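You operate a simulated robot arm through the tools that you are given. There is no shell and no other tool. Be economical: measure what you need, move in short steps, check, and stop when the job is done.

You run a simulated two-armed robot. Do the job below in one go: nothing can be reset, and whatever is moved stays where it is left.

## Task
Put the orange quarter-yard cloth from the gridded mat on the top of the tall ironing board and the purple quarter-yard cloth on the shelf top under the brown frames. Push the top drawer shut. Take the blue weight and put it on top of the smoothing float. Open the bottom drawer, fetch the green book and stand it in the inside of the bottom drawer, then shut the drawer. Put the pounce box on the mending bench top. The order is free. Set down upright: green book.

The check looks at the end state, three seconds after you hand in, the way a careful person would. Anything else that was tipped, shoved, dropped, spilled or broken makes it a failure. Flat cloth is picked up by pressing the open fingertips on it (5 to 10 N) and closing them slowly along it; thin cloth reads only 2 to 8 mm in the jaws.

## Robot
Two 7-joint arms with three-finger grippers on one trunk, on a base that drives. Base frame: it is fixed to the floor where the robot stands at the start and does not move with it; the origin is under the middle of the robot, x ahead of it, y to its left, z up; the surface under the hand at the start is at about z = 0.735. Lengths are in m, angles in degrees, forces in N, time in s.
The left shoulder is at the start at [0.082, 0.126, 1.133], the right one opposite. With the tool pointing down near the work surface each hand reaches from about 0.34 to 0.84 m from the robot's upright axis, wherever it stands, measured 20 degrees to its own side. Places, roughly: blue weight (5x5x4 cm) [0.9, -0.4, 0.9]; bottom drawer [0.8, -0.2, 0.2]; green book (4x16x21 cm) [2.6, -0.1, 1.4]; inside of the bottom drawer [0.9, -0.2, 0.1]; mending bench top [-2.2, 0.3, 0.8]; pounce box (7x7x5 cm) [-1.7, -2.9, 0.8]; quarter-yard cloth [1, 0.25, 1]; shelf top under the brown frames [2.6, 1.1, 1]; smoothing float (8x11x4 cm) [1.2, 0.1, 0.9]; top drawer [0.5, -0.2, 0.8]; top of the tall ironing board [2.2, -2.1, 0.9]. Payload 2.94 kg a hand.
Tool frame (each hand has its own): the origin (TCP) lies between the finger pads and is the grasp point; the fingertips stand 0.03 m ahead of it; z points along the fingers, y is the line along which they close. Largest opening 0.128 m; the body of the gripper starts 0.093 m behind the TCP.
Orientation is that of the tool frame in the base frame, as [roll, pitch, yaw] about the fixed x, y, z axes, in that order (R = Rz(yaw) Ry(pitch) Rx(roll)). With the fingers straight down and closing along the base's y, the tool's x points along the base's -x, its y along +y and its z along -z.

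## Interface
- The arms move only by the tool servo_tool. It takes "left_targets", "right_targets" or both (then of equal length, played together; a hand with none holds still); each is a list that holds one entry, the list of rows, each a list of 7 numbers: the turn, a rotation vector about the tool's x, y, z in degrees, then the shift along the tool's x, y, z in m, then the closure in counts, from 0 (fully open) to 255 (shut). In form: [[[wx, wy, wz, x, y, z, claw], ...]]. A call has 1 to 20 rows; each row is the pose to reach, as a shift and turn from the pose commanded when the call began, along the tool's axes at that moment. A row lasts 0.2 s, in which the tool goes at most 0.05 m and 8.6 degrees; a call with a longer step from one row to the next is refused whole, and so is a gripper value outside its range. A pose out of reach is approached as far as the arm can. The call stops where the force on the tool passes 40 N (or 10 N more than at its start, if that is more) or the arm is blocked; 0.2 s more then pass. Each finger halts on what it meets, pressing with about 33 N; the grip force reading is that of the motor and also rises with nothing between the fingers. The clock runs only during rows and for 0.2 s after the last one: add rows that repeat a pose to give the fingers time. The reply holds the time, the measured pose of the TCP, the force on the tool along the base axes, the opening and the grip force, in the units named above and with some noise, with the torque about the TCP (base axes, N m) and any sound that the robot's microphone picked up.
- Cameras (640 x 400 px; columns grow to the right, rows downward): "scene" is now at [0.2006, -0.025, 1.2778]; the picture's right is [-0.33, -0.94, 0.00], its down [-0.68, 0.24, -0.69] and it looks along [0.65, -0.23, -0.72] (base axes); focal length 214 px, centre (320, 200). "left" rides on the left gripper at [0.069, 0.015, -0.12] in its tool frame; the picture's right is [-0.21, 0.98, 0.00], its down [-0.82, -0.18, -0.54] and it looks along [-0.53, -0.12, 0.84] (tool axes); focal length 251 px, centre (320, 200). "right" rides on the right gripper at [0.069, -0.015, -0.12] in its tool frame; the picture's right is [0.21, 0.98, 0.00], its down [-0.82, 0.18, -0.54] and it looks along [-0.53, 0.12, 0.84] (tool axes); focal length 251 px, centre (320, 200). There is no depth. A picture from a camera that has moved, and an enlarged one, comes with that camera's place and axes in the base frame and with its lens.
- get_image(camera): a new picture of that camera. It takes no simulated time.
- raise_lower(by): slides the trunk up (or, below 0, down) by that many m; the arms and the scene camera ride with it, the base frame stays. It gives what a move gives, with no picture.
- steer(legs): drives the robot by 1 to 6 legs, each [ahead, left, turn to the left] in m, m and degrees, along the robot's own axes; the way and the turn of a leg run together, so that a leg with both is an arc; at most 1.5 m and 180 degrees a leg. The arms and the cameras ride along, it lands a little off, and it stops where it bumps. It gives what a move gives.
- pan_tilt(pan, tilt): turns the head with the scene camera to pan (to the left, within 80 degrees either way) and tilt (down, from -29 to 69), counted from straight ahead of the robot. It gives what a move gives.
- enlarge(camera, box): a new picture of the part [left, top, right, bottom] of that camera's present view, enlarged. It takes no simulated time.
- finish_job(): hands the job in; it is judged then, once.

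Work in short steps. Places have to be worked out from the pictures, the camera data and where the tool is seen: move nearer, look again, correct. Check each grasp and each placing, and mend what went wrong. You have 196 turns and 192 pictures in all, those below and enlarged ones among them. Open the grippers and draw the arms clear of the work before you hand the job in, unless the task says otherwise.

The tools are called after "Request:" by a JSON object that holds its "op" and its "data". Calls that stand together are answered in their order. servo_tool: Moves the arms, as the interface text tells. Its arguments: {"type":"object","properties":{"left_targets":{"type":"array","items":{"type":"array","items":{"type":"array","items":{"type":"number"}}}},"right_targets":{"type":"array","items":{"type":"array","items":{"type":"array","items":{"type":"number"}}}}},"required":[]} The other tools are called the same way: raise_lower (by) slides the trunk up or down; steer (legs) drives the base; pan_tilt (pan, tilt) turns the head that bears the scene camera; get_image (camera) takes a picture; enlarge (camera, box) takes an enlarged picture of a part of a camera's view; finish_job () hands the job in.

At the start:

```text
time: 0.0
left_position: [0.6249, 0.1281, 1.1876]
left_ee_rot: [180.0, 0.0, -180.0]
left_contact_force: [0.4, 0.0, 0.5]
left_wrist_torque: [-0.01, -0.01, 0.04]
left_grip_width: 0.1278
left_gripper_force: 0.2
right_position: [0.3945, -0.2863, 1.1393]
right_ee_rot: [-179.9, 0.0, 180.0]
right_contact_force: [0.3, 0.0, -0.5]
right_wrist_torque: [-0.06, 0.04, -0.02]
right_grip_width: 0.1279
right_gripper_force: 0.1
trunk travel left (down, up): [-0.35, 0.197]
robot x, y, heading: [-0.0012, 0.0019, -0.0]
head pan, tilt: [-19.3, 46.2]
```

scene: 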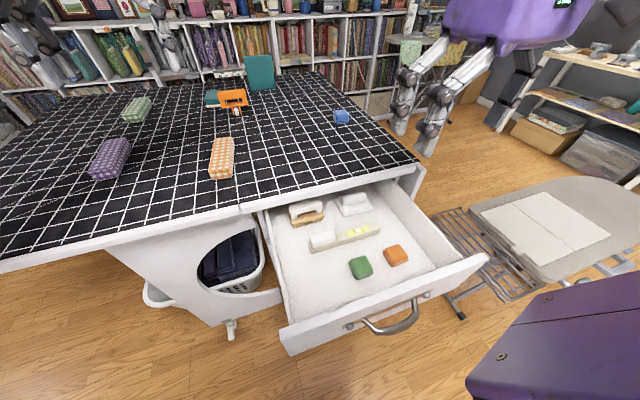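
right: 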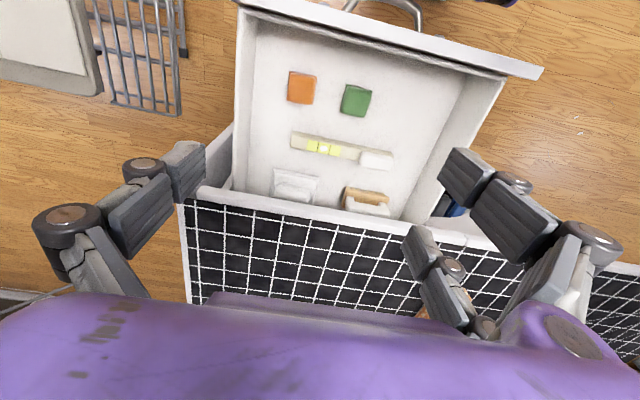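
left: 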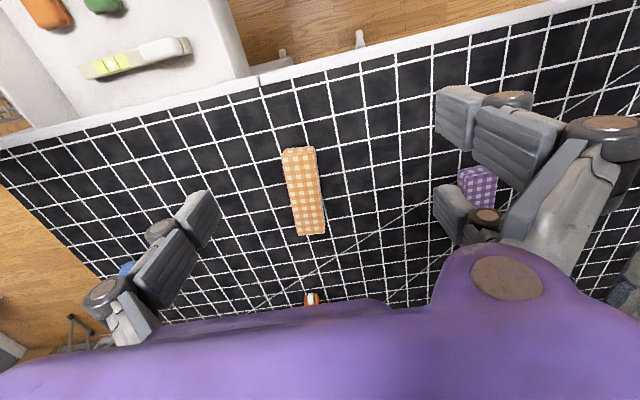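

I'll look around first: a level view to either side to understand the room.

Request:
{"op": "pan_tilt", "data": {"pan": 0, "tilt": 15}}

Request:
{"op": "get_image", "data": {"camera": "scene"}}

Request:
{"op": "pan_tilt", "data": {"pan": -70, "tilt": 25}}

Request:
{"op": "get_image", "data": {"camera": "scene"}}

Request:
{"op": "pan_tilt", "data": {"pan": 70, "tilt": 25}}

Request:
{"op": "get_image", "data": {"camera": "scene"}}

```text
time: 1.0
left_position: [0.6238, 0.1275, 1.1867]
left_ee_rot: [-180.0, 0.0, -180.0]
left_contact_force: [0.3, -0.1, -0.4]
left_wrist_torque: [-0.01, -0.02, -0.01]
left_grip_width: 0.1281
left_gripper_force: 0.1
right_position: [0.3958, -0.2868, 1.139]
right_ee_rot: [-180.0, 0.1, -180.0]
right_contact_force: [-0.1, -0.1, -0.5]
right_wrist_torque: [0.01, 0.05, 0.02]
right_grip_width: 0.128
right_gripper_force: 0.0
trunk travel left (down, up): [-0.35, 0.197]
robot x, y, heading: [-0.0017, 0.0044, -0.0]
head pan, tilt: [0.0, 15.0]
```

```text
188 pictures are left
camera scene: at [0.2182, 0.0014, 1.3262], right [0.0, -1.0, 0.0], down [-0.26, 0.0, -0.97], along [0.97, 0.0, -0.26], focal length 214 px, centre (320, 200)
```

scene: 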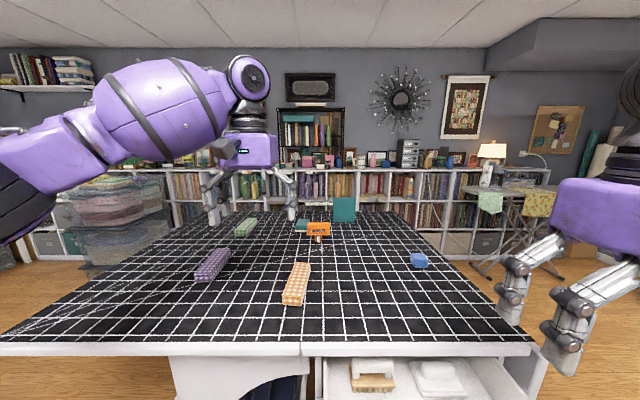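

```text
time: 2.4
left_position: [0.6235, 0.1268, 1.1868]
left_ee_rot: [-180.0, 0.0, 179.9]
left_contact_force: [0.4, 0.0, 0.8]
left_wrist_torque: [0.01, 0.0, 0.01]
left_grip_width: 0.1276
left_gripper_force: 0.0
right_position: [0.395, -0.2861, 1.1386]
right_ee_rot: [-179.9, -0.1, 180.0]
right_contact_force: [0.9, 0.3, -0.3]
right_wrist_torque: [0.0, 0.02, 0.01]
right_grip_width: 0.1281
right_gripper_force: 0.0
trunk travel left (down, up): [-0.35, 0.197]
robot x, y, heading: [0.0024, 0.0004, -0.0]
head pan, tilt: [-70.0, 25.0]
```

```text
187 pictures are left
camera scene: at [0.1564, -0.085, 1.3101], right [-0.94, -0.34, 0.0], down [-0.14, 0.4, -0.91], along [0.31, -0.85, -0.42], focal length 214 px, centre (320, 200)
```

scene: 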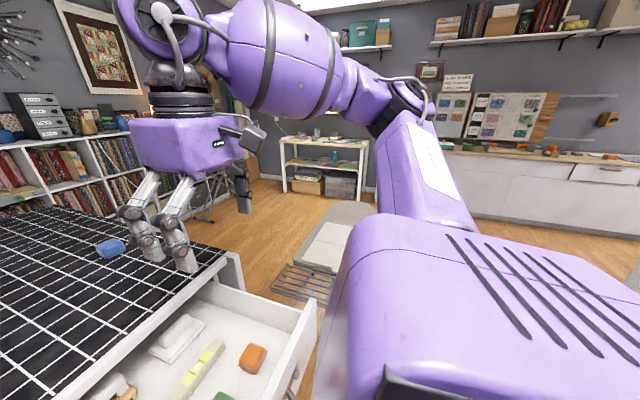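

```text
time: 4.6
left_position: [0.6249, 0.128, 1.1878]
left_ee_rot: [179.9, 0.0, 180.0]
left_contact_force: [0.4, 0.4, 0.0]
left_wrist_torque: [0.01, -0.01, -0.01]
left_grip_width: 0.1279
left_gripper_force: 0.2
right_position: [0.3952, -0.2868, 1.138]
right_ee_rot: [180.0, 0.0, -179.9]
right_contact_force: [-1.4, -0.1, 0.5]
right_wrist_torque: [0.03, -0.02, -0.02]
right_grip_width: 0.1282
right_gripper_force: 0.1
trunk travel left (down, up): [-0.35, 0.197]
robot x, y, heading: [-0.0019, -0.0011, 0.0]
head pan, tilt: [70.0, 25.0]
```

```text
186 pictures are left
camera scene: at [0.1563, 0.0881, 1.3101], right [0.94, -0.34, 0.0], down [-0.14, -0.4, -0.91], along [0.31, 0.85, -0.42], focal length 214 px, centre (320, 200)
```

scene: 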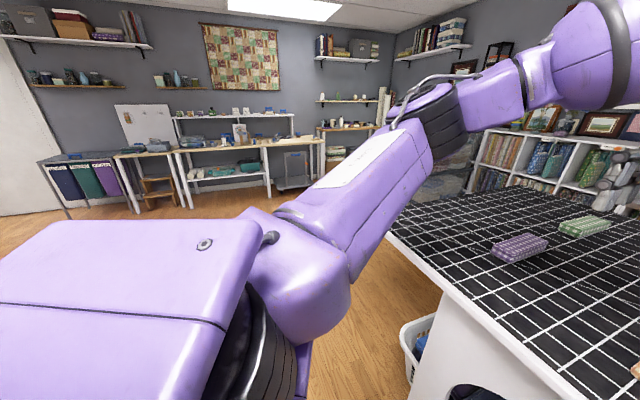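

The top drawer front is at about x 0.30, y -0.25. I back up 0.2 m so that the right hand can go down in front of it, and look.

Request:
{"op": "steer", "data": {"legs": [[-0.2, 0, 0]]}}

Request:
{"op": "pan_tilt", "data": {"pan": -25, "tilt": 50}}

Request:
{"op": "get_image", "data": {"camera": "scene"}}

```text
time: 6.2
left_position: [0.4249, 0.1285, 1.1881]
left_ee_rot: [-180.0, -0.1, -179.9]
left_contact_force: [-0.4, -1.2, -0.5]
left_wrist_torque: [0.04, 0.01, 0.01]
left_grip_width: 0.1279
left_gripper_force: 0.0
right_position: [0.1969, -0.2866, 1.1387]
right_ee_rot: [180.0, 0.0, -180.0]
right_contact_force: [0.3, 0.7, -0.3]
right_wrist_torque: [-0.02, -0.01, 0.02]
right_grip_width: 0.1281
right_gripper_force: 0.0
trunk travel left (down, up): [-0.35, 0.197]
robot x, y, heading: [-0.1996, -0.002, -0.1]
head pan, tilt: [70.0, 25.0]
```

```text
time: 7.9
left_position: [0.4248, 0.127, 1.1882]
left_ee_rot: [179.9, -0.1, -179.9]
left_contact_force: [-0.4, 0.1, -1.0]
left_wrist_torque: [0.04, 0.02, 0.0]
left_grip_width: 0.1278
left_gripper_force: 0.1
right_position: [0.196, -0.2867, 1.1383]
right_ee_rot: [180.0, 0.0, -179.9]
right_contact_force: [-0.2, 0.3, -0.1]
right_wrist_torque: [0.0, 0.03, 0.02]
right_grip_width: 0.1279
right_gripper_force: 0.1
trunk travel left (down, up): [-0.35, 0.197]
robot x, y, heading: [-0.2029, 0.0015, 0.1]
head pan, tilt: [-25.0, 50.0]
```

```text
185 pictures are left
camera scene: at [-0.0049, -0.0309, 1.2726], right [-0.42, -0.91, 0.0], down [-0.69, 0.32, -0.64], along [0.58, -0.27, -0.77], focal length 214 px, centre (320, 200)
```

scene: 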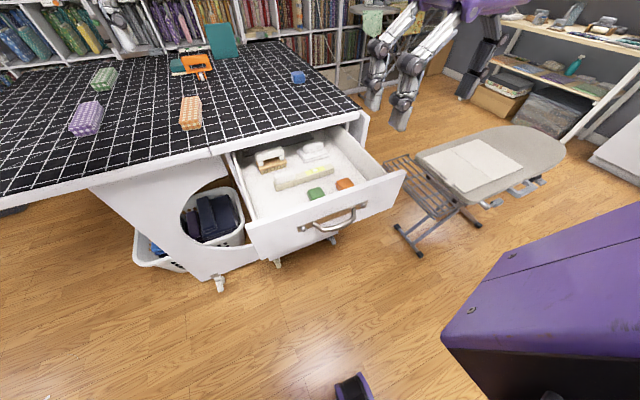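

The drawer front's top edge is at z≈0.86, y −0.45…0.01, x≈0.30. I close the right fingers and lower them in front of it.

Request:
{"op": "servo_tool", "data": {"right_targets": [[[0, 0, 0, 0, 0.03, 0, 255], [0, 0, 0, 0.0, 0.065, 0, 255], [0, 0, 0, 0, 0.065, 0.05, 255], [0, 0, 0, 0, 0.065, 0.1, 255], [0, 0, 0, 0, 0.065, 0.15, 255], [0, 0, 0, 0, 0.065, 0.2, 255], [0, 0, 0, 0, 0.065, 0.25, 255], [0, 0, 0, 0, 0.065, 0.3, 255], [0, 0, 0, 0, 0.065, 0.325, 255], [0, 0, 0, 0, 0.065, 0.325, 255]]]}}

Request:
{"op": "get_image", "data": {"camera": "scene"}}

```text
time: 10.1
left_position: [0.4253, 0.1278, 1.1866]
left_ee_rot: [180.0, 0.0, -179.9]
left_contact_force: [0.1, -0.6, -0.4]
left_wrist_torque: [0.03, -0.02, -0.01]
left_grip_width: 0.1281
left_gripper_force: 0.1
right_position: [0.1955, -0.2211, 0.8149]
right_ee_rot: [-179.9, 0.0, -179.9]
right_contact_force: [0.0, -0.3, -0.4]
right_wrist_torque: [-0.03, 0.0, -0.01]
right_grip_width: 0.0001
right_gripper_force: 3.6
trunk travel left (down, up): [-0.35, 0.197]
robot x, y, heading: [-0.1991, 0.0005, 0.3]
head pan, tilt: [-25.0, 50.0]
```

```text
184 pictures are left
camera scene: at [-0.0018, -0.0267, 1.2749], right [-0.36, -0.93, 0.0], down [-0.7, 0.27, -0.66], along [0.62, -0.24, -0.75], focal length 214 px, centre (320, 200)
```

scene: 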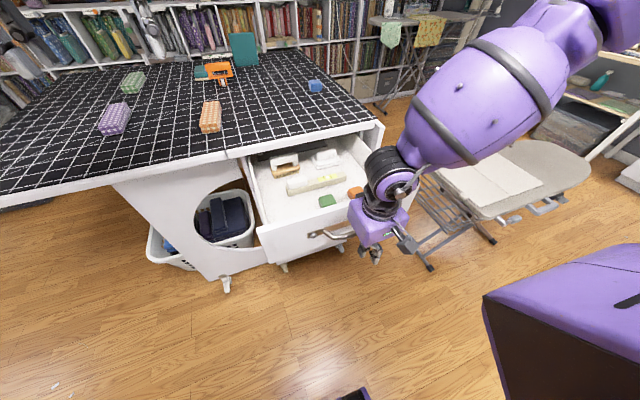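

Fingers are in front of the handle, slightly right of it. I push forward in steps, watching the force.

Request:
{"op": "servo_tool", "data": {"right_targets": [[[0, 0, 0, -0.03, 0, 0, 255], [0, 0, 0, -0.06, 0, 0, 255], [0, 0, 0, -0.09, 0, 0, 255], [0, 0, 0, -0.12, 0, 0, 255], [0, 0, 0, -0.15, 0, 0, 255], [0, 0, 0, -0.18, 0, 0, 255], [0, 0, 0, -0.21, 0, 0, 255], [0, 0, 0, -0.24, 0, 0, 255], [0, 0, 0, -0.27, 0, 0, 255], [0, 0, 0, -0.3, 0, 0, 255]]]}}

Request:
{"op": "get_image", "data": {"camera": "scene"}}

```text
time: 12.3
left_position: [0.4249, 0.1282, 1.1872]
left_ee_rot: [-179.8, -0.1, -179.9]
left_contact_force: [-0.1, -0.1, 0.2]
left_wrist_torque: [0.0, -0.02, 0.02]
left_grip_width: 0.1278
left_gripper_force: 0.2
right_position: [0.4155, -0.2291, 0.8154]
right_ee_rot: [-180.0, -0.1, -179.9]
right_contact_force: [0.0, 0.0, -0.2]
right_wrist_torque: [0.02, 0.02, -0.03]
right_grip_width: 0.0
right_gripper_force: 3.2
right hand out of reach, approached as far as the arm can: row 8, 9, 10
trunk travel left (down, up): [-0.35, 0.197]
robot x, y, heading: [-0.2003, -0.0012, 0.0]
head pan, tilt: [-25.0, 50.0]
```

```text
183 pictures are left
camera scene: at [-0.0049, -0.031, 1.2726], right [-0.42, -0.91, 0.0], down [-0.69, 0.32, -0.64], along [0.58, -0.27, -0.77], focal length 214 px, centre (320, 200)
```

scene: 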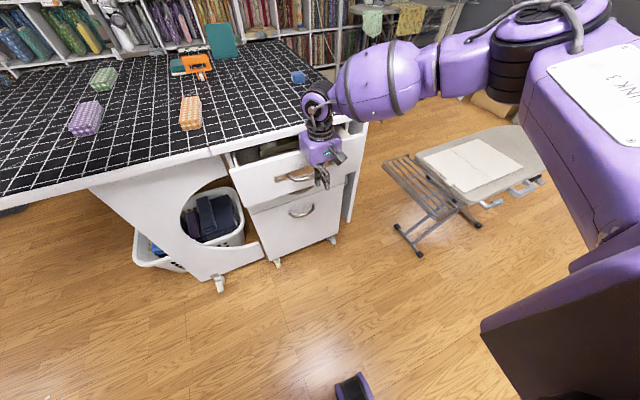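

The arm reached its limit with the drawer about 0.1 m open; the bottom drawer is visible below. I drive forward slowly, keeping the hand stiff.

Request:
{"op": "steer", "data": {"legs": [[0.06, 0, 0]]}}

Request:
{"op": "get_image", "data": {"camera": "scene"}}

```text
time: 13.3
left_position: [0.4834, 0.1294, 1.1883]
left_ee_rot: [-180.0, 0.2, -180.0]
left_contact_force: [-0.7, 0.5, -0.9]
left_wrist_torque: [0.02, 0.01, 0.01]
left_grip_width: 0.1278
left_gripper_force: 0.0
right_position: [0.4745, -0.2279, 0.8191]
right_ee_rot: [-180.0, 0.2, -179.9]
right_contact_force: [-2.3, -1.9, 29.1]
right_wrist_torque: [-0.04, -0.31, 1.04]
right_grip_width: 0.0059
right_gripper_force: 3.6
trunk travel left (down, up): [-0.35, 0.197]
robot x, y, heading: [-0.1417, 0.001, 0.3]
head pan, tilt: [-25.0, 50.0]
```

```text
182 pictures are left
camera scene: at [0.0522, -0.0302, 1.2731], right [-0.42, -0.91, 0.0], down [-0.69, 0.32, -0.64], along [0.58, -0.27, -0.76], focal length 214 px, centre (320, 200)
```

scene: 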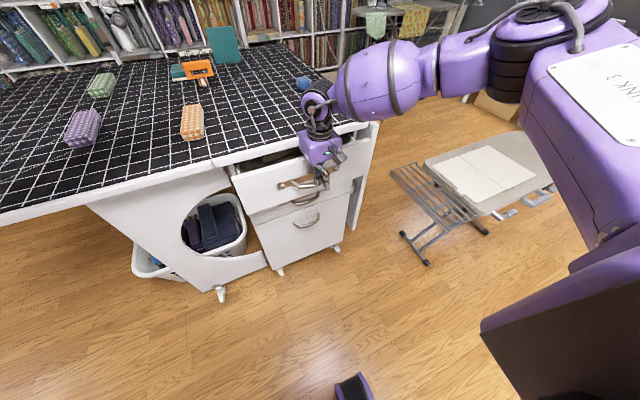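

A 29 N upward force shows, so a finger may be riding on the handle. I take a closer look.

Request:
{"op": "enlarge", "data": {"camera": "scene", "box": [240, 110, 400, 250]}}

Request:
{"op": "get_image", "data": {"camera": "right"}}

```text
2.86 times, centred on (320, 180) of scene
camera zoom: at [0.0522, -0.0302, 1.2731], right [-0.42, -0.91, 0.0], down [-0.69, 0.32, -0.64], along [0.58, -0.27, -0.76], focal length 613 px, centre (320, 257)
```

zoom: 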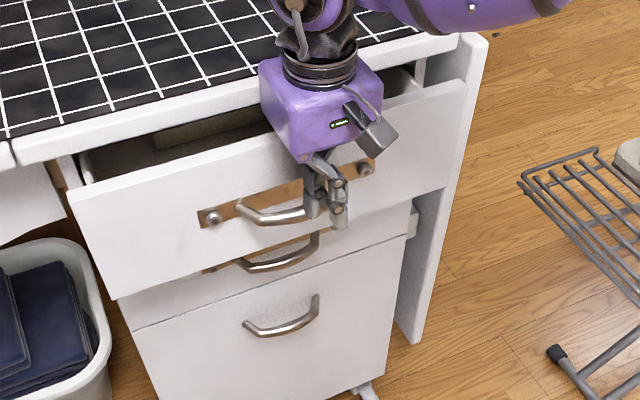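

```text
180 pictures are left
camera right: at [0.4054, -0.2434, 0.9386], right [-0.22, 0.98, 0.0], down [0.82, 0.18, 0.54], along [0.53, 0.12, -0.84], focal length 251 px, centre (320, 200)
```

right: 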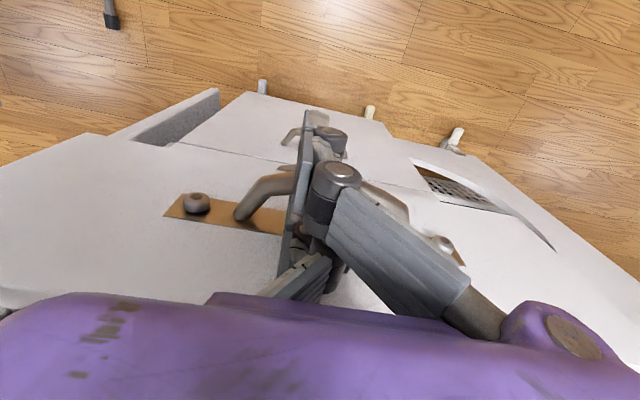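

The closed fingers straddle the handle bar. I back the hand off, move it to the plain panel right of the handle (y≈−0.37), and push there.

Request:
{"op": "servo_tool", "data": {"right_targets": [[[0, 0, 0, 0.03, 0, 0, 255], [0, 0, 0, 0.06, 0, 0, 255], [0, 0, 0, 0.1, 0, 0, 255], [0, 0, 0, 0.1, -0.05, 0, 255], [0, 0, 0, 0.1, -0.1, 0, 255], [0, 0, 0, 0.1, -0.14, 0, 255], [0, 0, 0, 0.1, -0.14, 0, 255]]]}}

Request:
{"op": "get_image", "data": {"camera": "scene"}}

```text
time: 14.9
left_position: [0.4847, 0.1275, 1.1873]
left_ee_rot: [-179.9, 0.0, -179.9]
left_contact_force: [0.0, -0.4, 0.3]
left_wrist_torque: [-0.01, 0.01, 0.01]
left_grip_width: 0.1279
left_gripper_force: 0.1
right_position: [0.375, -0.3696, 0.8171]
right_ee_rot: [180.0, 0.1, -179.8]
right_contact_force: [0.4, 0.3, -0.3]
right_wrist_torque: [-0.04, 0.01, 0.02]
right_grip_width: 0.0
right_gripper_force: 3.2
trunk travel left (down, up): [-0.35, 0.197]
robot x, y, heading: [-0.1373, 0.0012, 0.0]
head pan, tilt: [-25.0, 50.0]
```

```text
179 pictures are left
camera scene: at [0.0541, -0.0363, 1.2748], right [-0.48, -0.88, 0.0], down [-0.65, 0.36, -0.66], along [0.58, -0.32, -0.75], focal length 214 px, centre (320, 200)
```

scene: 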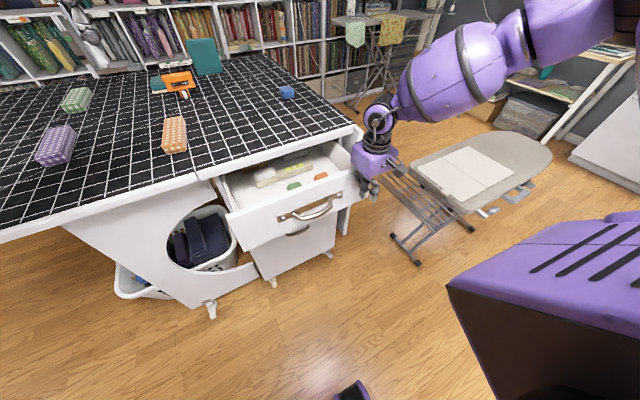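

The drawer was drawn out again a bit; the hand is now clear of the handle. I push with the arm first.

Request:
{"op": "servo_tool", "data": {"right_targets": [[[0, 0, 0, -0.03, 0, 0, 255], [0, 0, 0, -0.06, 0, 0, 255], [0, 0, 0, -0.09, 0, 0, 255], [0, 0, 0, -0.12, 0, 0, 255]]]}}

Request:
{"op": "get_image", "data": {"camera": "right"}}

```text
time: 15.9
left_position: [0.4851, 0.129, 1.1862]
left_ee_rot: [-179.9, 0.0, -180.0]
left_contact_force: [0.5, 0.0, 0.0]
left_wrist_torque: [0.0, 0.01, -0.01]
left_grip_width: 0.1281
left_gripper_force: 0.0
right_position: [0.4961, -0.3689, 0.8181]
right_ee_rot: [-179.9, 0.1, -179.8]
right_contact_force: [0.4, -0.2, -0.2]
right_wrist_torque: [0.02, 0.0, 0.03]
right_grip_width: 0.0
right_gripper_force: 3.0
trunk travel left (down, up): [-0.35, 0.197]
robot x, y, heading: [-0.1417, 0.0004, -0.0]
head pan, tilt: [-25.0, 50.0]
```

```text
178 pictures are left
camera right: at [0.4279, -0.3838, 0.9374], right [-0.22, 0.98, 0.0], down [0.82, 0.18, 0.54], along [0.53, 0.12, -0.84], focal length 251 px, centre (320, 200)
```

right: 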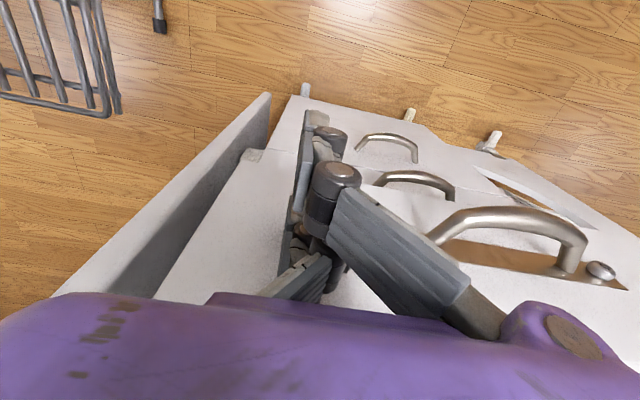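

Continuing the push on the plain panel, with drive steps as the arm nears its limit.

Request:
{"op": "servo_tool", "data": {"right_targets": [[[0, 0, 0, -0.03, 0, 0, 255], [0, 0, 0, -0.06, 0, 0, 255], [0, 0, 0, -0.06, 0, 0, 255]]]}}

Request:
{"op": "steer", "data": {"legs": [[0.03, 0, 0]]}}

Request:
{"op": "get_image", "data": {"camera": "right"}}

Request:
{"op": "get_image", "data": {"camera": "scene"}}

```text
time: 16.7
left_position: [0.4838, 0.1287, 1.1877]
left_ee_rot: [-180.0, 0.0, -179.9]
left_contact_force: [-0.5, -0.3, -0.3]
left_wrist_torque: [-0.01, 0.03, -0.01]
left_grip_width: 0.1283
left_gripper_force: 0.0
right_position: [0.5389, -0.3705, 0.8253]
right_ee_rot: [-180.0, 0.3, -179.9]
right_contact_force: [0.2, 0.0, 0.6]
right_wrist_torque: [-0.04, -0.01, -0.02]
right_grip_width: 0.0001
right_gripper_force: 3.0
right hand out of reach, approached as far as the arm can: row 2, 3
trunk travel left (down, up): [-0.35, 0.197]
robot x, y, heading: [-0.1411, 0.0, 0.2]
head pan, tilt: [-25.0, 50.0]
```

```text
time: 17.5
left_position: [0.4936, 0.1268, 1.1883]
left_ee_rot: [-179.9, 0.1, 179.9]
left_contact_force: [-0.7, 0.4, 0.1]
left_wrist_torque: [-0.02, 0.01, -0.01]
left_grip_width: 0.1276
left_gripper_force: 0.1
right_position: [0.5431, -0.3715, 0.8258]
right_ee_rot: [179.9, -0.7, -179.9]
right_contact_force: [-21.1, 2.8, 13.9]
right_wrist_torque: [-0.14, -2.05, 0.22]
right_grip_width: 0.0
right_gripper_force: 3.3
trunk travel left (down, up): [-0.35, 0.197]
robot x, y, heading: [-0.1286, 0.0009, -0.1]
head pan, tilt: [-25.0, 50.0]
stopped in leg 1: the force on the tool passed its limit at 72 N (the readings are from after the stop); the commanded pose is now the measured one
```

```text
177 pictures are left
camera right: at [0.4754, -0.387, 0.9479], right [-0.22, 0.98, 0.0], down [0.83, 0.18, 0.53], along [0.52, 0.12, -0.85], focal length 251 px, centre (320, 200)
```

right: 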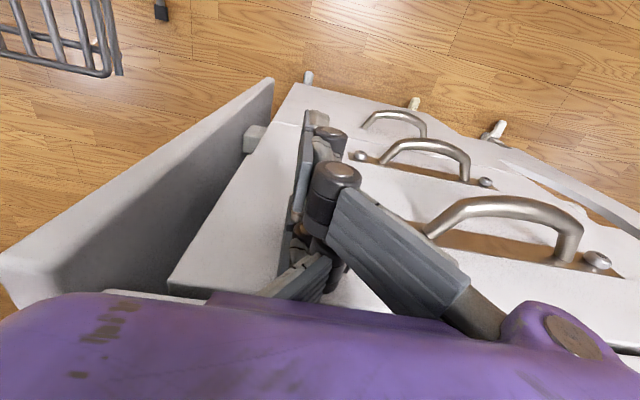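

```text
176 pictures are left
camera scene: at [0.0633, -0.0301, 1.2732], right [-0.42, -0.91, 0.0], down [-0.69, 0.32, -0.65], along [0.58, -0.27, -0.76], focal length 214 px, centre (320, 200)
```

scene: 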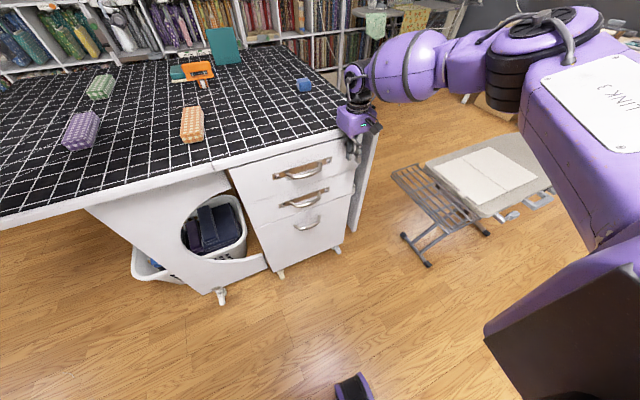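

The push stopped at a hard resistance. I zoom to see whether the top drawer is flush.

Request:
{"op": "enlarge", "data": {"camera": "scene", "box": [210, 120, 390, 260]}}

```text
2.86 times, centred on (300, 190) of scene
camera zoom: at [0.0633, -0.0301, 1.2732], right [-0.42, -0.91, 0.0], down [-0.69, 0.32, -0.65], along [0.58, -0.27, -0.76], focal length 613 px, centre (377, 229)
```

zoom: 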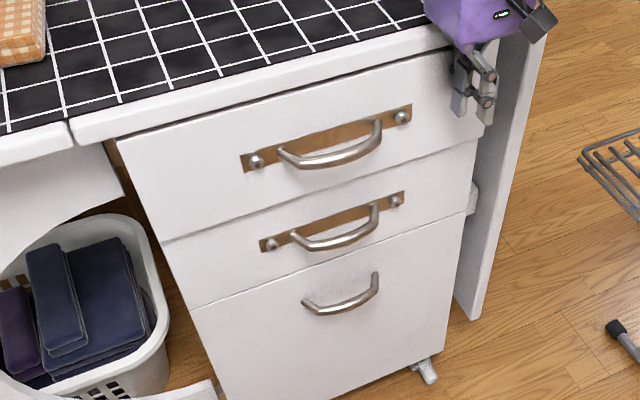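

The top drawer now looks flush with the middle one (front at x≈0.555). I retract the right hand and raise it, then drive closer to the table for the cloths.

Request:
{"op": "servo_tool", "data": {"right_targets": [[[0, 0, 0, 0.04, 0, 0, 200], [0, 0, 0, 0.09, 0, 0, 100], [0, 0, 0, 0.13, 0, 0, 0], [0, 0, 0, 0.13, 0, -0.05, 0], [0, 0, 0, 0.13, 0, -0.1, 0], [0, 0, 0, 0.13, 0, -0.15, 0], [0, 0, 0, 0.13, 0, -0.2, 0], [0, 0, 0, 0.13, 0, -0.25, 0], [0, 0, 0, 0.13, 0, -0.3, 0], [0, 0, 0, 0.13, 0, -0.34, 0]]]}}

Request:
{"op": "pan_tilt", "data": {"pan": 0, "tilt": 50}}

Request:
{"op": "steer", "data": {"legs": [[0.3, 0, 0]]}}

Request:
{"op": "get_image", "data": {"camera": "scene"}}

```text
time: 19.7
left_position: [0.4961, 0.1274, 1.1869]
left_ee_rot: [-180.0, -0.1, 179.8]
left_contact_force: [-0.1, 0.1, 0.1]
left_wrist_torque: [-0.02, 0.0, 0.02]
left_grip_width: 0.1277
left_gripper_force: 0.0
right_position: [0.4208, -0.3732, 1.1665]
right_ee_rot: [179.8, -0.8, -179.8]
right_contact_force: [0.9, -0.2, -0.4]
right_wrist_torque: [0.01, -0.04, 0.0]
right_grip_width: 0.1281
right_gripper_force: 0.1
trunk travel left (down, up): [-0.35, 0.197]
robot x, y, heading: [-0.1267, 0.002, -0.4]
head pan, tilt: [-25.0, 50.0]
```

```text
time: 20.6
left_position: [0.4965, 0.1273, 1.1877]
left_ee_rot: [-180.0, 0.0, 179.9]
left_contact_force: [-0.5, 0.2, 0.2]
left_wrist_torque: [0.02, 0.01, -0.04]
left_grip_width: 0.128
left_gripper_force: 0.1
right_position: [0.4211, -0.3735, 1.165]
right_ee_rot: [179.9, -0.7, -179.8]
right_contact_force: [-0.4, -0.1, 0.2]
right_wrist_torque: [0.0, 0.02, 0.0]
right_grip_width: 0.128
right_gripper_force: 0.1
trunk travel left (down, up): [-0.35, 0.197]
robot x, y, heading: [-0.1273, -0.0027, 0.0]
head pan, tilt: [0.0, 50.0]
```

```text
time: 22.6
left_position: [0.7956, 0.1256, 1.1888]
left_ee_rot: [180.0, 0.1, 179.9]
left_contact_force: [0.8, 0.2, -0.2]
left_wrist_torque: [0.01, 0.01, 0.01]
left_grip_width: 0.128
left_gripper_force: 0.0
right_position: [0.7175, -0.3751, 1.1653]
right_ee_rot: [179.9, -0.8, -179.9]
right_contact_force: [-0.2, 0.3, 0.2]
right_wrist_torque: [0.01, -0.01, 0.0]
right_grip_width: 0.1279
right_gripper_force: 0.0
trunk travel left (down, up): [-0.35, 0.197]
robot x, y, heading: [0.1726, 0.0016, -0.3]
head pan, tilt: [0.0, 50.0]
```

```text
174 pictures are left
camera scene: at [0.3453, -0.057, 1.2715], right [-0.76, -0.65, 0.0], down [-0.51, 0.59, -0.63], along [0.41, -0.48, -0.78], focal length 214 px, centre (320, 200)
```

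scene: 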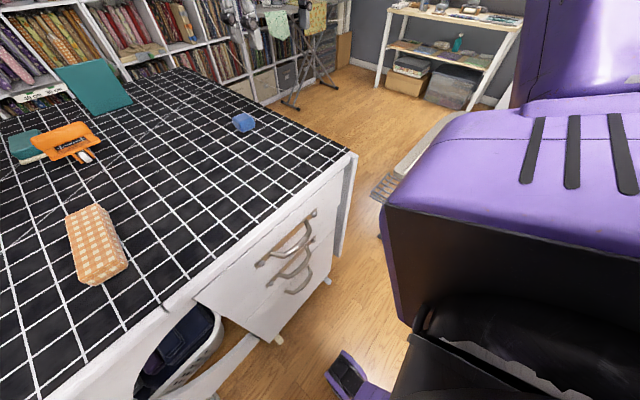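

The head seems to have swung during the drive. I re-aim it at the cloths.

Request:
{"op": "pan_tilt", "data": {"pan": 15, "tilt": 50}}

Request:
{"op": "get_image", "data": {"camera": "scene"}}

Request:
{"op": "get_image", "data": {"camera": "left"}}

```text
time: 23.4
left_position: [0.7957, 0.1258, 1.1867]
left_ee_rot: [-180.0, 0.0, 179.9]
left_contact_force: [0.2, 0.9, -0.2]
left_wrist_torque: [-0.05, 0.02, 0.02]
left_grip_width: 0.128
left_gripper_force: 0.1
right_position: [0.7173, -0.3745, 1.1665]
right_ee_rot: [179.9, -0.8, -180.0]
right_contact_force: [0.1, -0.7, -1.3]
right_wrist_torque: [-0.04, -0.03, 0.02]
right_grip_width: 0.1282
right_gripper_force: 0.1
trunk travel left (down, up): [-0.35, 0.197]
robot x, y, heading: [0.1728, -0.0012, -0.1]
head pan, tilt: [15.0, 50.0]
```

```text
173 pictures are left
camera scene: at [0.3454, -0.0571, 1.2715], right [-0.76, -0.65, 0.0], down [-0.51, 0.59, -0.63], along [0.41, -0.48, -0.78], focal length 214 px, centre (320, 200)
```

scene: 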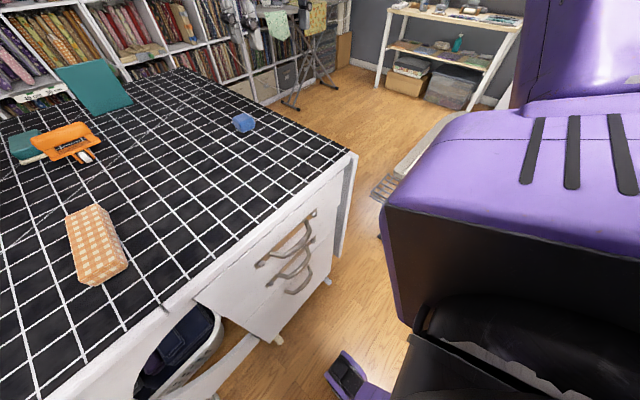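

```text
172 pictures are left
camera left: at [0.7263, 0.141, 1.3077], right [0.22, 0.98, 0.0], down [0.82, -0.18, 0.54], along [0.53, -0.12, -0.84], focal length 251 px, centre (320, 200)
```

left: 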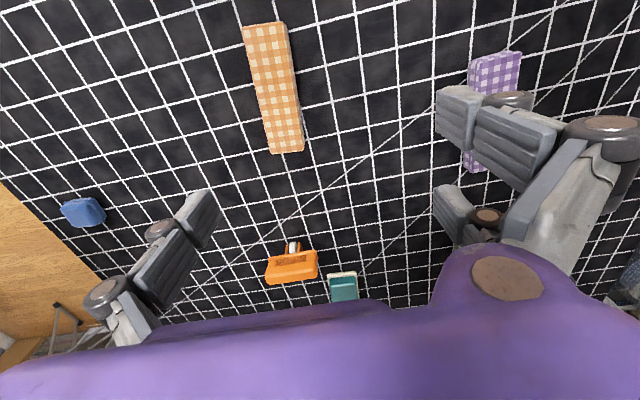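

The head reports 15 but the view stays at about −49°. I try a different aim to see whether it is stuck against something.

Request:
{"op": "pan_tilt", "data": {"pan": -5, "tilt": 40}}

Request:
{"op": "get_image", "data": {"camera": "scene"}}

```text
time: 24.2
left_position: [0.7955, 0.126, 1.188]
left_ee_rot: [-180.0, 0.0, 179.9]
left_contact_force: [-0.2, -0.5, 0.0]
left_wrist_torque: [-0.03, -0.03, 0.01]
left_grip_width: 0.128
left_gripper_force: 0.1
right_position: [0.7183, -0.373, 1.1652]
right_ee_rot: [179.8, -0.8, -179.9]
right_contact_force: [0.2, 0.6, -0.6]
right_wrist_torque: [-0.01, 0.02, -0.01]
right_grip_width: 0.1279
right_gripper_force: 0.0
trunk travel left (down, up): [-0.35, 0.197]
robot x, y, heading: [0.1705, 0.0021, -0.0]
head pan, tilt: [-5.0, 40.0]
```

```text
171 pictures are left
camera scene: at [0.3803, -0.0072, 1.2867], right [-0.1, -1.0, 0.0], down [-0.64, 0.06, -0.77], along [0.76, -0.07, -0.64], focal length 214 px, centre (320, 200)
```

scene: 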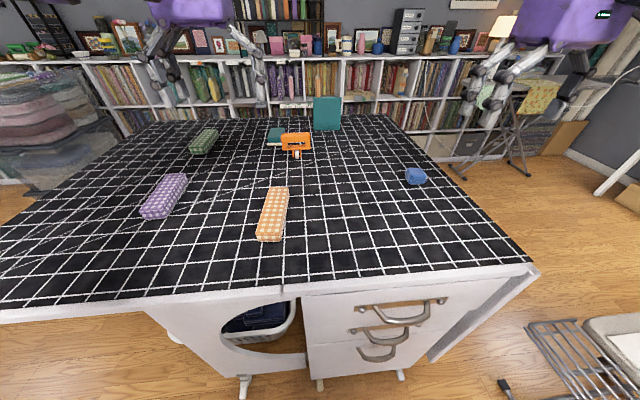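

Both cloths lie lengthwise along x: orange centre ≈[0.777, 0.065], purple ≈[0.885, 0.378], tops ≈0.92. I drive 0.07 m closer and move both hands over them.

Request:
{"op": "steer", "data": {"legs": [[0.07, 0, 0]]}}

Request:
{"op": "servo_tool", "data": {"left_targets": [[[0, 0, 0, 0, 0.04, 0, 0], [0, 0, 0, 0, 0.08, 0, 0], [0, 0, 0, 0, 0.12, 0, 0], [0, 0, 0, 0, 0.16, 0, 0], [0, 0, 0, 0, 0.2, 0, 0], [0, 0, 0, 0, 0.25, 0, 0], [0, 0, 0, -0.01, 0.252, 0.03, 0], [0, 0, 0, -0.02, 0.252, 0.06, 0], [0, 0, 0, -0.02, 0.252, 0.1, 0], [0, 0, 0, -0.02, 0.252, 0.13, 0]]], "right_targets": [[[0, 0, 0, 0, 0.04, 0, 0], [0, 0, 0, 0, 0.08, 0, 0], [0, 0, 0, 0, 0.12, 0, 0], [0, 0, 0, 0, 0.16, 0, 0], [0, 0, 0, 0, 0.2, 0, 0], [0, 0, 0, 0, 0.24, 0, 0], [0, 0, 0, 0, 0.28, 0, 0], [0, 0, 0, 0, 0.32, 0, 0], [0, 0, 0, 0, 0.36, 0, 0], [0, 0, 0, 0, 0.4, 0, 0]]]}}

Request:
{"op": "get_image", "data": {"camera": "left"}}

Request:
{"op": "get_image", "data": {"camera": "right"}}

```text
time: 25.2
left_position: [0.8638, 0.1268, 1.1874]
left_ee_rot: [-180.0, -0.1, -180.0]
left_contact_force: [1.2, -0.4, -0.6]
left_wrist_torque: [0.0, 0.0, 0.01]
left_grip_width: 0.1278
left_gripper_force: 0.1
right_position: [0.7869, -0.3745, 1.1649]
right_ee_rot: [179.9, -0.8, -179.9]
right_contact_force: [0.2, -0.3, 0.2]
right_wrist_torque: [0.01, 0.01, -0.06]
right_grip_width: 0.1281
right_gripper_force: 0.1
trunk travel left (down, up): [-0.35, 0.197]
robot x, y, heading: [0.242, 0.0018, -0.3]
head pan, tilt: [-5.0, 40.0]
```

```text
time: 27.4
left_position: [0.8856, 0.3778, 1.0573]
left_ee_rot: [-180.0, 0.0, 179.9]
left_contact_force: [0.0, -0.6, -0.7]
left_wrist_torque: [0.02, 0.01, -0.04]
left_grip_width: 0.1282
left_gripper_force: 0.0
right_position: [0.7816, -0.1316, 1.1636]
right_ee_rot: [-180.0, -0.8, 180.0]
right_contact_force: [-0.2, 0.5, 0.5]
right_wrist_torque: [-0.02, -0.01, 0.01]
right_grip_width: 0.1281
right_gripper_force: 0.0
right hand out of reach, approached as far as the arm can: row 7, 8, 9, 10
trunk travel left (down, up): [-0.35, 0.197]
robot x, y, heading: [0.2374, -0.0005, -0.1]
head pan, tilt: [-5.0, 40.0]
```

```text
170 pictures are left
camera left: at [0.8155, 0.3932, 1.1768], right [0.22, 0.98, 0.0], down [0.82, -0.18, 0.54], along [0.53, -0.12, -0.84], focal length 251 px, centre (320, 200)
```

left: 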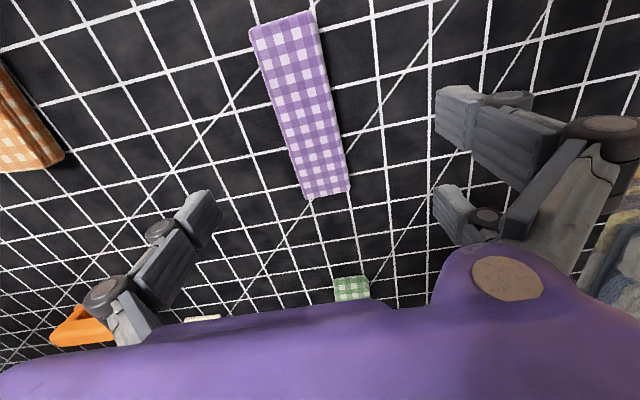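

```text
169 pictures are left
camera right: at [0.7141, -0.1471, 1.2849], right [-0.21, 0.98, 0.01], down [0.83, 0.18, 0.53], along [0.52, 0.12, -0.85], focal length 251 px, centre (320, 200)
```

right: 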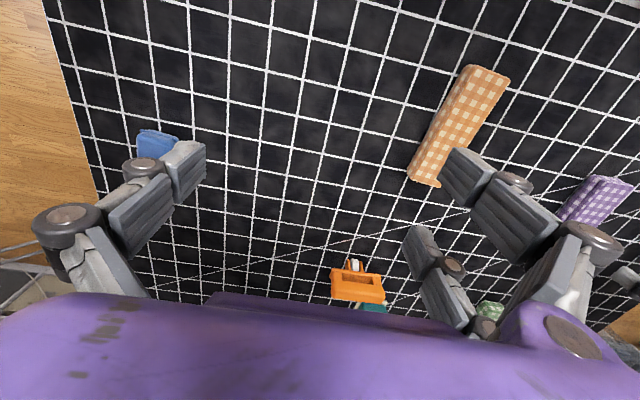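

Purple's centre refines to ≈[0.885, 0.364]. The right arm cannot cross further to orange from here, so I grab purple with the left first, descending with a force check.

Request:
{"op": "servo_tool", "data": {"left_targets": [[[0, 0, 0, 0, -0.014, 0.03, 0], [0, 0, 0, 0, -0.014, 0.07, 0], [0, 0, 0, 0, -0.014, 0.1, 0], [0, 0, 0, 0, -0.014, 0.115, 0], [0, 0, 0, 0, -0.014, 0.125, 0]]]}}

Request:
{"op": "get_image", "data": {"camera": "left"}}

```text
time: 28.6
left_position: [0.8849, 0.3634, 0.9325]
left_ee_rot: [-180.0, 0.0, 179.9]
left_contact_force: [0.0, -0.5, 0.1]
left_wrist_torque: [0.01, -0.02, 0.02]
left_grip_width: 0.1278
left_gripper_force: 0.1
right_position: [0.7816, -0.1318, 1.1646]
right_ee_rot: [179.8, -0.8, 180.0]
right_contact_force: [0.4, 0.4, -0.1]
right_wrist_torque: [-0.02, 0.0, -0.02]
right_grip_width: 0.1281
right_gripper_force: 0.1
trunk travel left (down, up): [-0.35, 0.197]
robot x, y, heading: [0.2379, 0.0011, -0.4]
head pan, tilt: [-5.0, 40.0]
```

```text
168 pictures are left
camera left: at [0.8162, 0.3784, 1.0519], right [0.22, 0.98, 0.0], down [0.82, -0.18, 0.54], along [0.53, -0.12, -0.84], focal length 251 px, centre (320, 200)
```

left: 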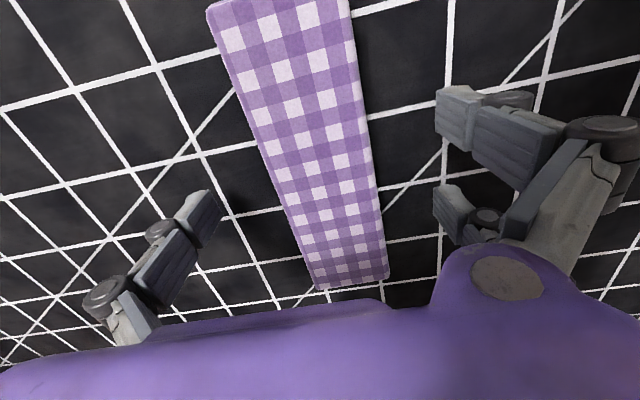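

No contact yet. I go down in small steps until the tips touch the mat.

Request:
{"op": "servo_tool", "data": {"left_targets": [[[0, 0, 0, 0, 0, 0.004, 0], [0, 0, 0, 0, 0, 0.008, 0], [0, 0, 0, 0, 0, 0.012, 0], [0, 0, 0, 0, 0, 0.012, 0]]]}}

```text
time: 29.6
left_position: [0.8848, 0.3633, 0.9204]
left_ee_rot: [-180.0, 0.1, 179.9]
left_contact_force: [0.4, -0.7, 0.5]
left_wrist_torque: [0.01, 0.02, -0.03]
left_grip_width: 0.1279
left_gripper_force: 0.1
right_position: [0.78, -0.1317, 1.1646]
right_ee_rot: [179.8, -0.8, -179.9]
right_contact_force: [0.2, 0.2, 0.7]
right_wrist_torque: [0.0, -0.01, -0.02]
right_grip_width: 0.1282
right_gripper_force: 0.1
trunk travel left (down, up): [-0.35, 0.197]
robot x, y, heading: [0.2383, -0.0016, -0.4]
head pan, tilt: [-5.0, 40.0]
```

Tips are at z≈0.890 with no contact, low enough beside a bundle ~3–4 cm thick. I close slowly on it.

Request:
{"op": "servo_tool", "data": {"left_targets": [[[0, 0, 0, 0, 0, 0, 50], [0, 0, 0, 0, 0, 0, 90], [0, 0, 0, 0, 0, 0, 120], [0, 0, 0, 0, 0, 0, 150], [0, 0, 0, 0, 0, 0, 200], [0, 0, 0, 0, 0, 0, 255], [0, 0, 0, 0, 0, 0, 255], [0, 0, 0, 0, 0, 0, 255]]]}}

Request:
{"op": "get_image", "data": {"camera": "left"}}

```text
time: 30.5
left_position: [0.8855, 0.3666, 0.9331]
left_ee_rot: [179.9, 1.1, -179.8]
left_contact_force: [-2.7, 5.6, 30.0]
left_wrist_torque: [0.87, 0.68, 0.25]
left_grip_width: 0.0557
left_gripper_force: 30.7
right_position: [0.7794, -0.1304, 1.1656]
right_ee_rot: [179.8, -0.6, 180.0]
right_contact_force: [0.2, 0.7, 0.4]
right_wrist_torque: [0.02, -0.02, 0.0]
right_grip_width: 0.1279
right_gripper_force: 0.1
trunk travel left (down, up): [-0.35, 0.197]
robot x, y, heading: [0.2393, 0.001, -0.1]
head pan, tilt: [-5.0, 40.0]
stopped in row 4 (left hand): the force on the tool passed its limit at 46 N (the readings are from after the stop); the commanded pose is now the measured one
```

```text
167 pictures are left
camera left: at [0.8137, 0.3816, 1.0513], right [0.21, 0.98, 0.01], down [0.81, -0.18, 0.56], along [0.54, -0.11, -0.83], focal length 251 px, centre (320, 200)
```

left: 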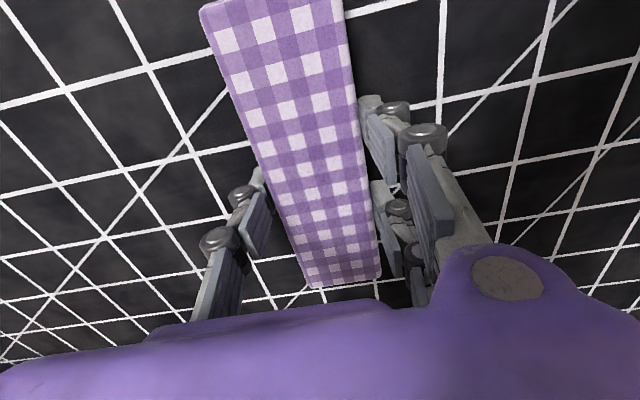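

The fingers swung down on closing, pressed the mat, and now grip the bundle at 0.056 m. I lift a few mm while closing firmly, then lift up.

Request:
{"op": "servo_tool", "data": {"left_targets": [[[0, 0, 0, 0, 0, -0.003, 200], [0, 0, 0, 0, 0, -0.004, 255], [0, 0, 0, 0, 0, -0.004, 255], [0, 0, 0, 0, 0, -0.02, 255], [0, 0, 0, 0, 0, -0.04, 255], [0, 0, 0, 0, 0, -0.07, 255], [0, 0, 0, 0, 0, -0.1, 255]]]}}

Request:
{"op": "get_image", "data": {"camera": "left"}}

Request:
{"op": "get_image", "data": {"camera": "scene"}}

```text
time: 32.1
left_position: [0.8846, 0.3645, 1.0245]
left_ee_rot: [179.9, 0.5, 179.9]
left_contact_force: [-0.8, 0.5, -0.9]
left_wrist_torque: [-0.01, -0.05, 0.0]
left_grip_width: 0.0554
left_gripper_force: 33.1
right_position: [0.7801, -0.1313, 1.1642]
right_ee_rot: [179.8, -0.6, 180.0]
right_contact_force: [0.1, 0.1, -0.2]
right_wrist_torque: [0.01, -0.02, 0.03]
right_grip_width: 0.128
right_gripper_force: 0.2
trunk travel left (down, up): [-0.35, 0.197]
robot x, y, heading: [0.238, 0.0011, 0.2]
head pan, tilt: [-5.0, 40.0]
```

```text
166 pictures are left
camera left: at [0.8139, 0.3802, 1.1449], right [0.22, 0.98, 0.0], down [0.82, -0.18, 0.55], along [0.54, -0.12, -0.84], focal length 251 px, centre (320, 200)
```

left: 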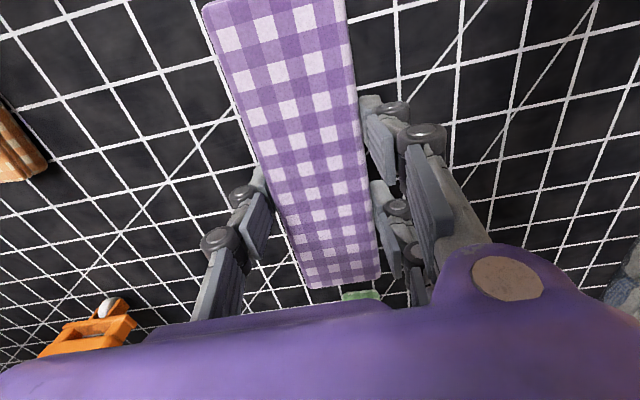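

```text
165 pictures are left
camera scene: at [0.4481, -0.0071, 1.2869], right [-0.09, -1.0, 0.0], down [-0.64, 0.06, -0.77], along [0.76, -0.07, -0.64], focal length 214 px, centre (320, 200)
```

scene: 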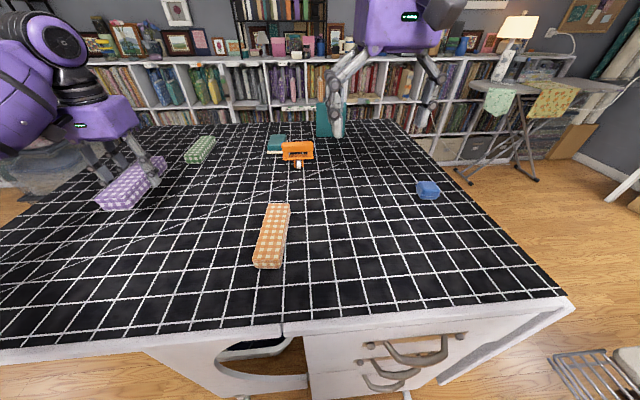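

Purple is held (0.055 m, 33 N). I raise it and shift the robot 0.19 m left so the right hand comes over the orange cloth at ≈[0.778, 0.063].

Request:
{"op": "servo_tool", "data": {"left_targets": [[[0, 0, 0, 0, 0, -0.04, 255], [0, 0, 0, 0, 0, -0.08, 255], [0, 0, 0, 0, 0, -0.12, 255]]]}}

Request:
{"op": "steer", "data": {"legs": [[0, 0.195, 0]]}}

Request:
{"op": "get_image", "data": {"camera": "right"}}

```text
time: 32.9
left_position: [0.8826, 0.3648, 1.1462]
left_ee_rot: [179.9, 0.7, 180.0]
left_contact_force: [0.1, -1.3, -0.9]
left_wrist_torque: [0.0, 0.01, 0.03]
left_grip_width: 0.0552
left_gripper_force: 32.8
right_position: [0.7795, -0.1325, 1.1636]
right_ee_rot: [179.7, -0.8, 180.0]
right_contact_force: [-0.6, -0.2, 0.0]
right_wrist_torque: [0.01, -0.01, 0.0]
right_grip_width: 0.1278
right_gripper_force: 0.1
trunk travel left (down, up): [-0.35, 0.197]
robot x, y, heading: [0.2377, -0.0005, -0.1]
head pan, tilt: [-5.0, 40.0]
```

```text
time: 35.3
left_position: [0.8843, 0.5602, 1.1458]
left_ee_rot: [179.9, 0.5, 180.0]
left_contact_force: [-0.4, 0.6, -1.9]
left_wrist_torque: [0.0, 0.0, 0.02]
left_grip_width: 0.0551
left_gripper_force: 32.9
right_position: [0.781, 0.062, 1.1639]
right_ee_rot: [179.9, -0.8, -180.0]
right_contact_force: [0.3, -0.2, -0.5]
right_wrist_torque: [0.02, -0.03, -0.01]
right_grip_width: 0.1278
right_gripper_force: 0.1
trunk travel left (down, up): [-0.35, 0.197]
robot x, y, heading: [0.2378, 0.1945, -0.4]
head pan, tilt: [-5.0, 40.0]
```

```text
164 pictures are left
camera right: at [0.7144, 0.0467, 1.2849], right [-0.21, 0.98, 0.01], down [0.83, 0.18, 0.53], along [0.52, 0.12, -0.85], focal length 251 px, centre (320, 200)
```

right: 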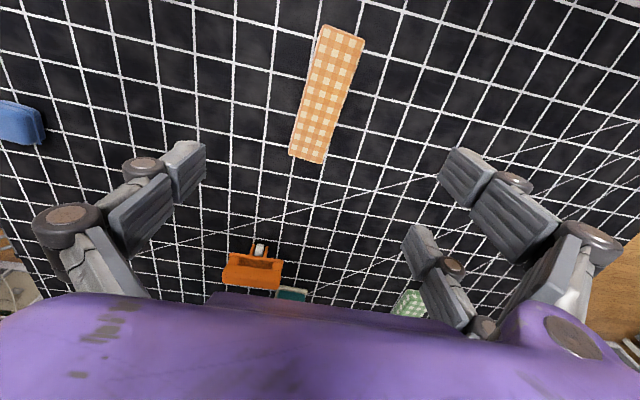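

Orange is centred at ≈[0.78, 0.067]. I pre-close to ~0.083 m, descend to TCP z≈0.938, close and lift.

Request:
{"op": "servo_tool", "data": {"right_targets": [[[0, 0, 0, 0, 0.004, 0.04, 40], [0, 0, 0, 0, 0.004, 0.08, 90], [0, 0, 0, 0, 0.004, 0.12, 90], [0, 0, 0, 0, 0.004, 0.16, 90], [0, 0, 0, 0, 0.004, 0.19, 90], [0, 0, 0, 0, 0.004, 0.21, 90], [0, 0, 0, 0, 0.004, 0.222, 90], [0, 0, 0, 0, 0.004, 0.222, 90]]]}}

Request:
{"op": "get_image", "data": {"camera": "right"}}

```text
time: 37.1
left_position: [0.886, 0.5602, 1.1457]
left_ee_rot: [179.8, 0.7, 179.8]
left_contact_force: [-0.1, -0.2, -0.8]
left_wrist_torque: [0.02, 0.0, -0.01]
left_grip_width: 0.055
left_gripper_force: 32.9
right_position: [0.7782, 0.0686, 0.9419]
right_ee_rot: [179.9, -0.9, 179.8]
right_contact_force: [0.0, 0.9, 0.4]
right_wrist_torque: [-0.04, -0.02, -0.02]
right_grip_width: 0.0829
right_gripper_force: 0.2
trunk travel left (down, up): [-0.35, 0.197]
robot x, y, heading: [0.2394, 0.1935, -0.3]
head pan, tilt: [-5.0, 40.0]
```

```text
163 pictures are left
camera right: at [0.7118, 0.0517, 1.0635], right [-0.21, 0.98, 0.01], down [0.83, 0.18, 0.53], along [0.52, 0.12, -0.85], focal length 251 px, centre (320, 200)
```

right: 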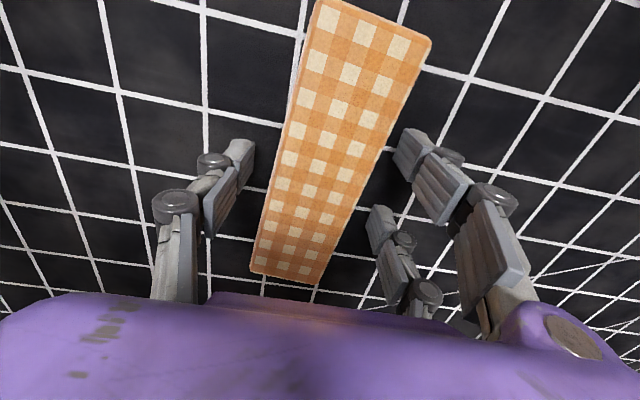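

The cloth lies between the fingers. I close and lift.

Request:
{"op": "servo_tool", "data": {"right_targets": [[[0, 0, 0, 0, 0, 0, 120], [0, 0, 0, 0, 0, 0, 150], [0, 0, 0, 0, 0, 0, 200], [0, 0, 0, 0, 0, 0, 255], [0, 0, 0, 0, 0, 0, 255], [0, 0, 0, 0, 0, -0.03, 255], [0, 0, 0, 0, 0, -0.07, 255], [0, 0, 0, 0, 0, -0.12, 255], [0, 0, 0, 0, 0, -0.17, 255], [0, 0, 0, 0, 0, -0.2, 255]]]}}

Request:
{"op": "get_image", "data": {"camera": "right"}}

```text
time: 39.3
left_position: [0.8861, 0.5589, 1.1454]
left_ee_rot: [179.9, 0.5, 179.9]
left_contact_force: [0.6, 0.8, -1.9]
left_wrist_torque: [0.01, 0.0, -0.01]
left_grip_width: 0.0553
left_gripper_force: 33.1
right_position: [0.7815, 0.0665, 1.1408]
right_ee_rot: [179.8, -0.9, 179.9]
right_contact_force: [0.0, 0.0, -1.3]
right_wrist_torque: [-0.01, 0.0, 0.01]
right_grip_width: 0.0553
right_gripper_force: 32.7
trunk travel left (down, up): [-0.35, 0.197]
robot x, y, heading: [0.2404, 0.196, -0.2]
head pan, tilt: [-5.0, 40.0]
```

```text
162 pictures are left
camera right: at [0.7148, 0.0515, 1.2626], right [-0.21, 0.98, 0.01], down [0.83, 0.18, 0.53], along [0.52, 0.12, -0.85], focal length 251 px, centre (320, 200)
```

right: 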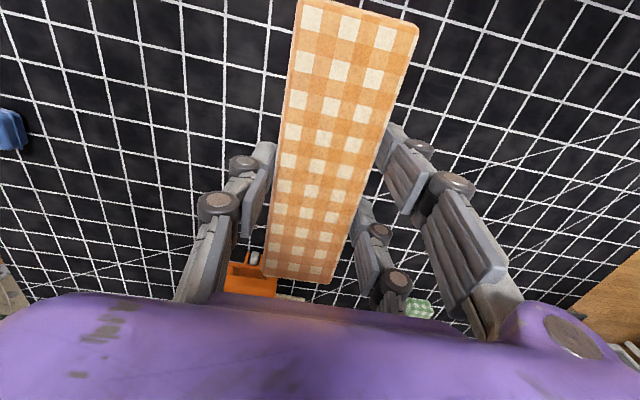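

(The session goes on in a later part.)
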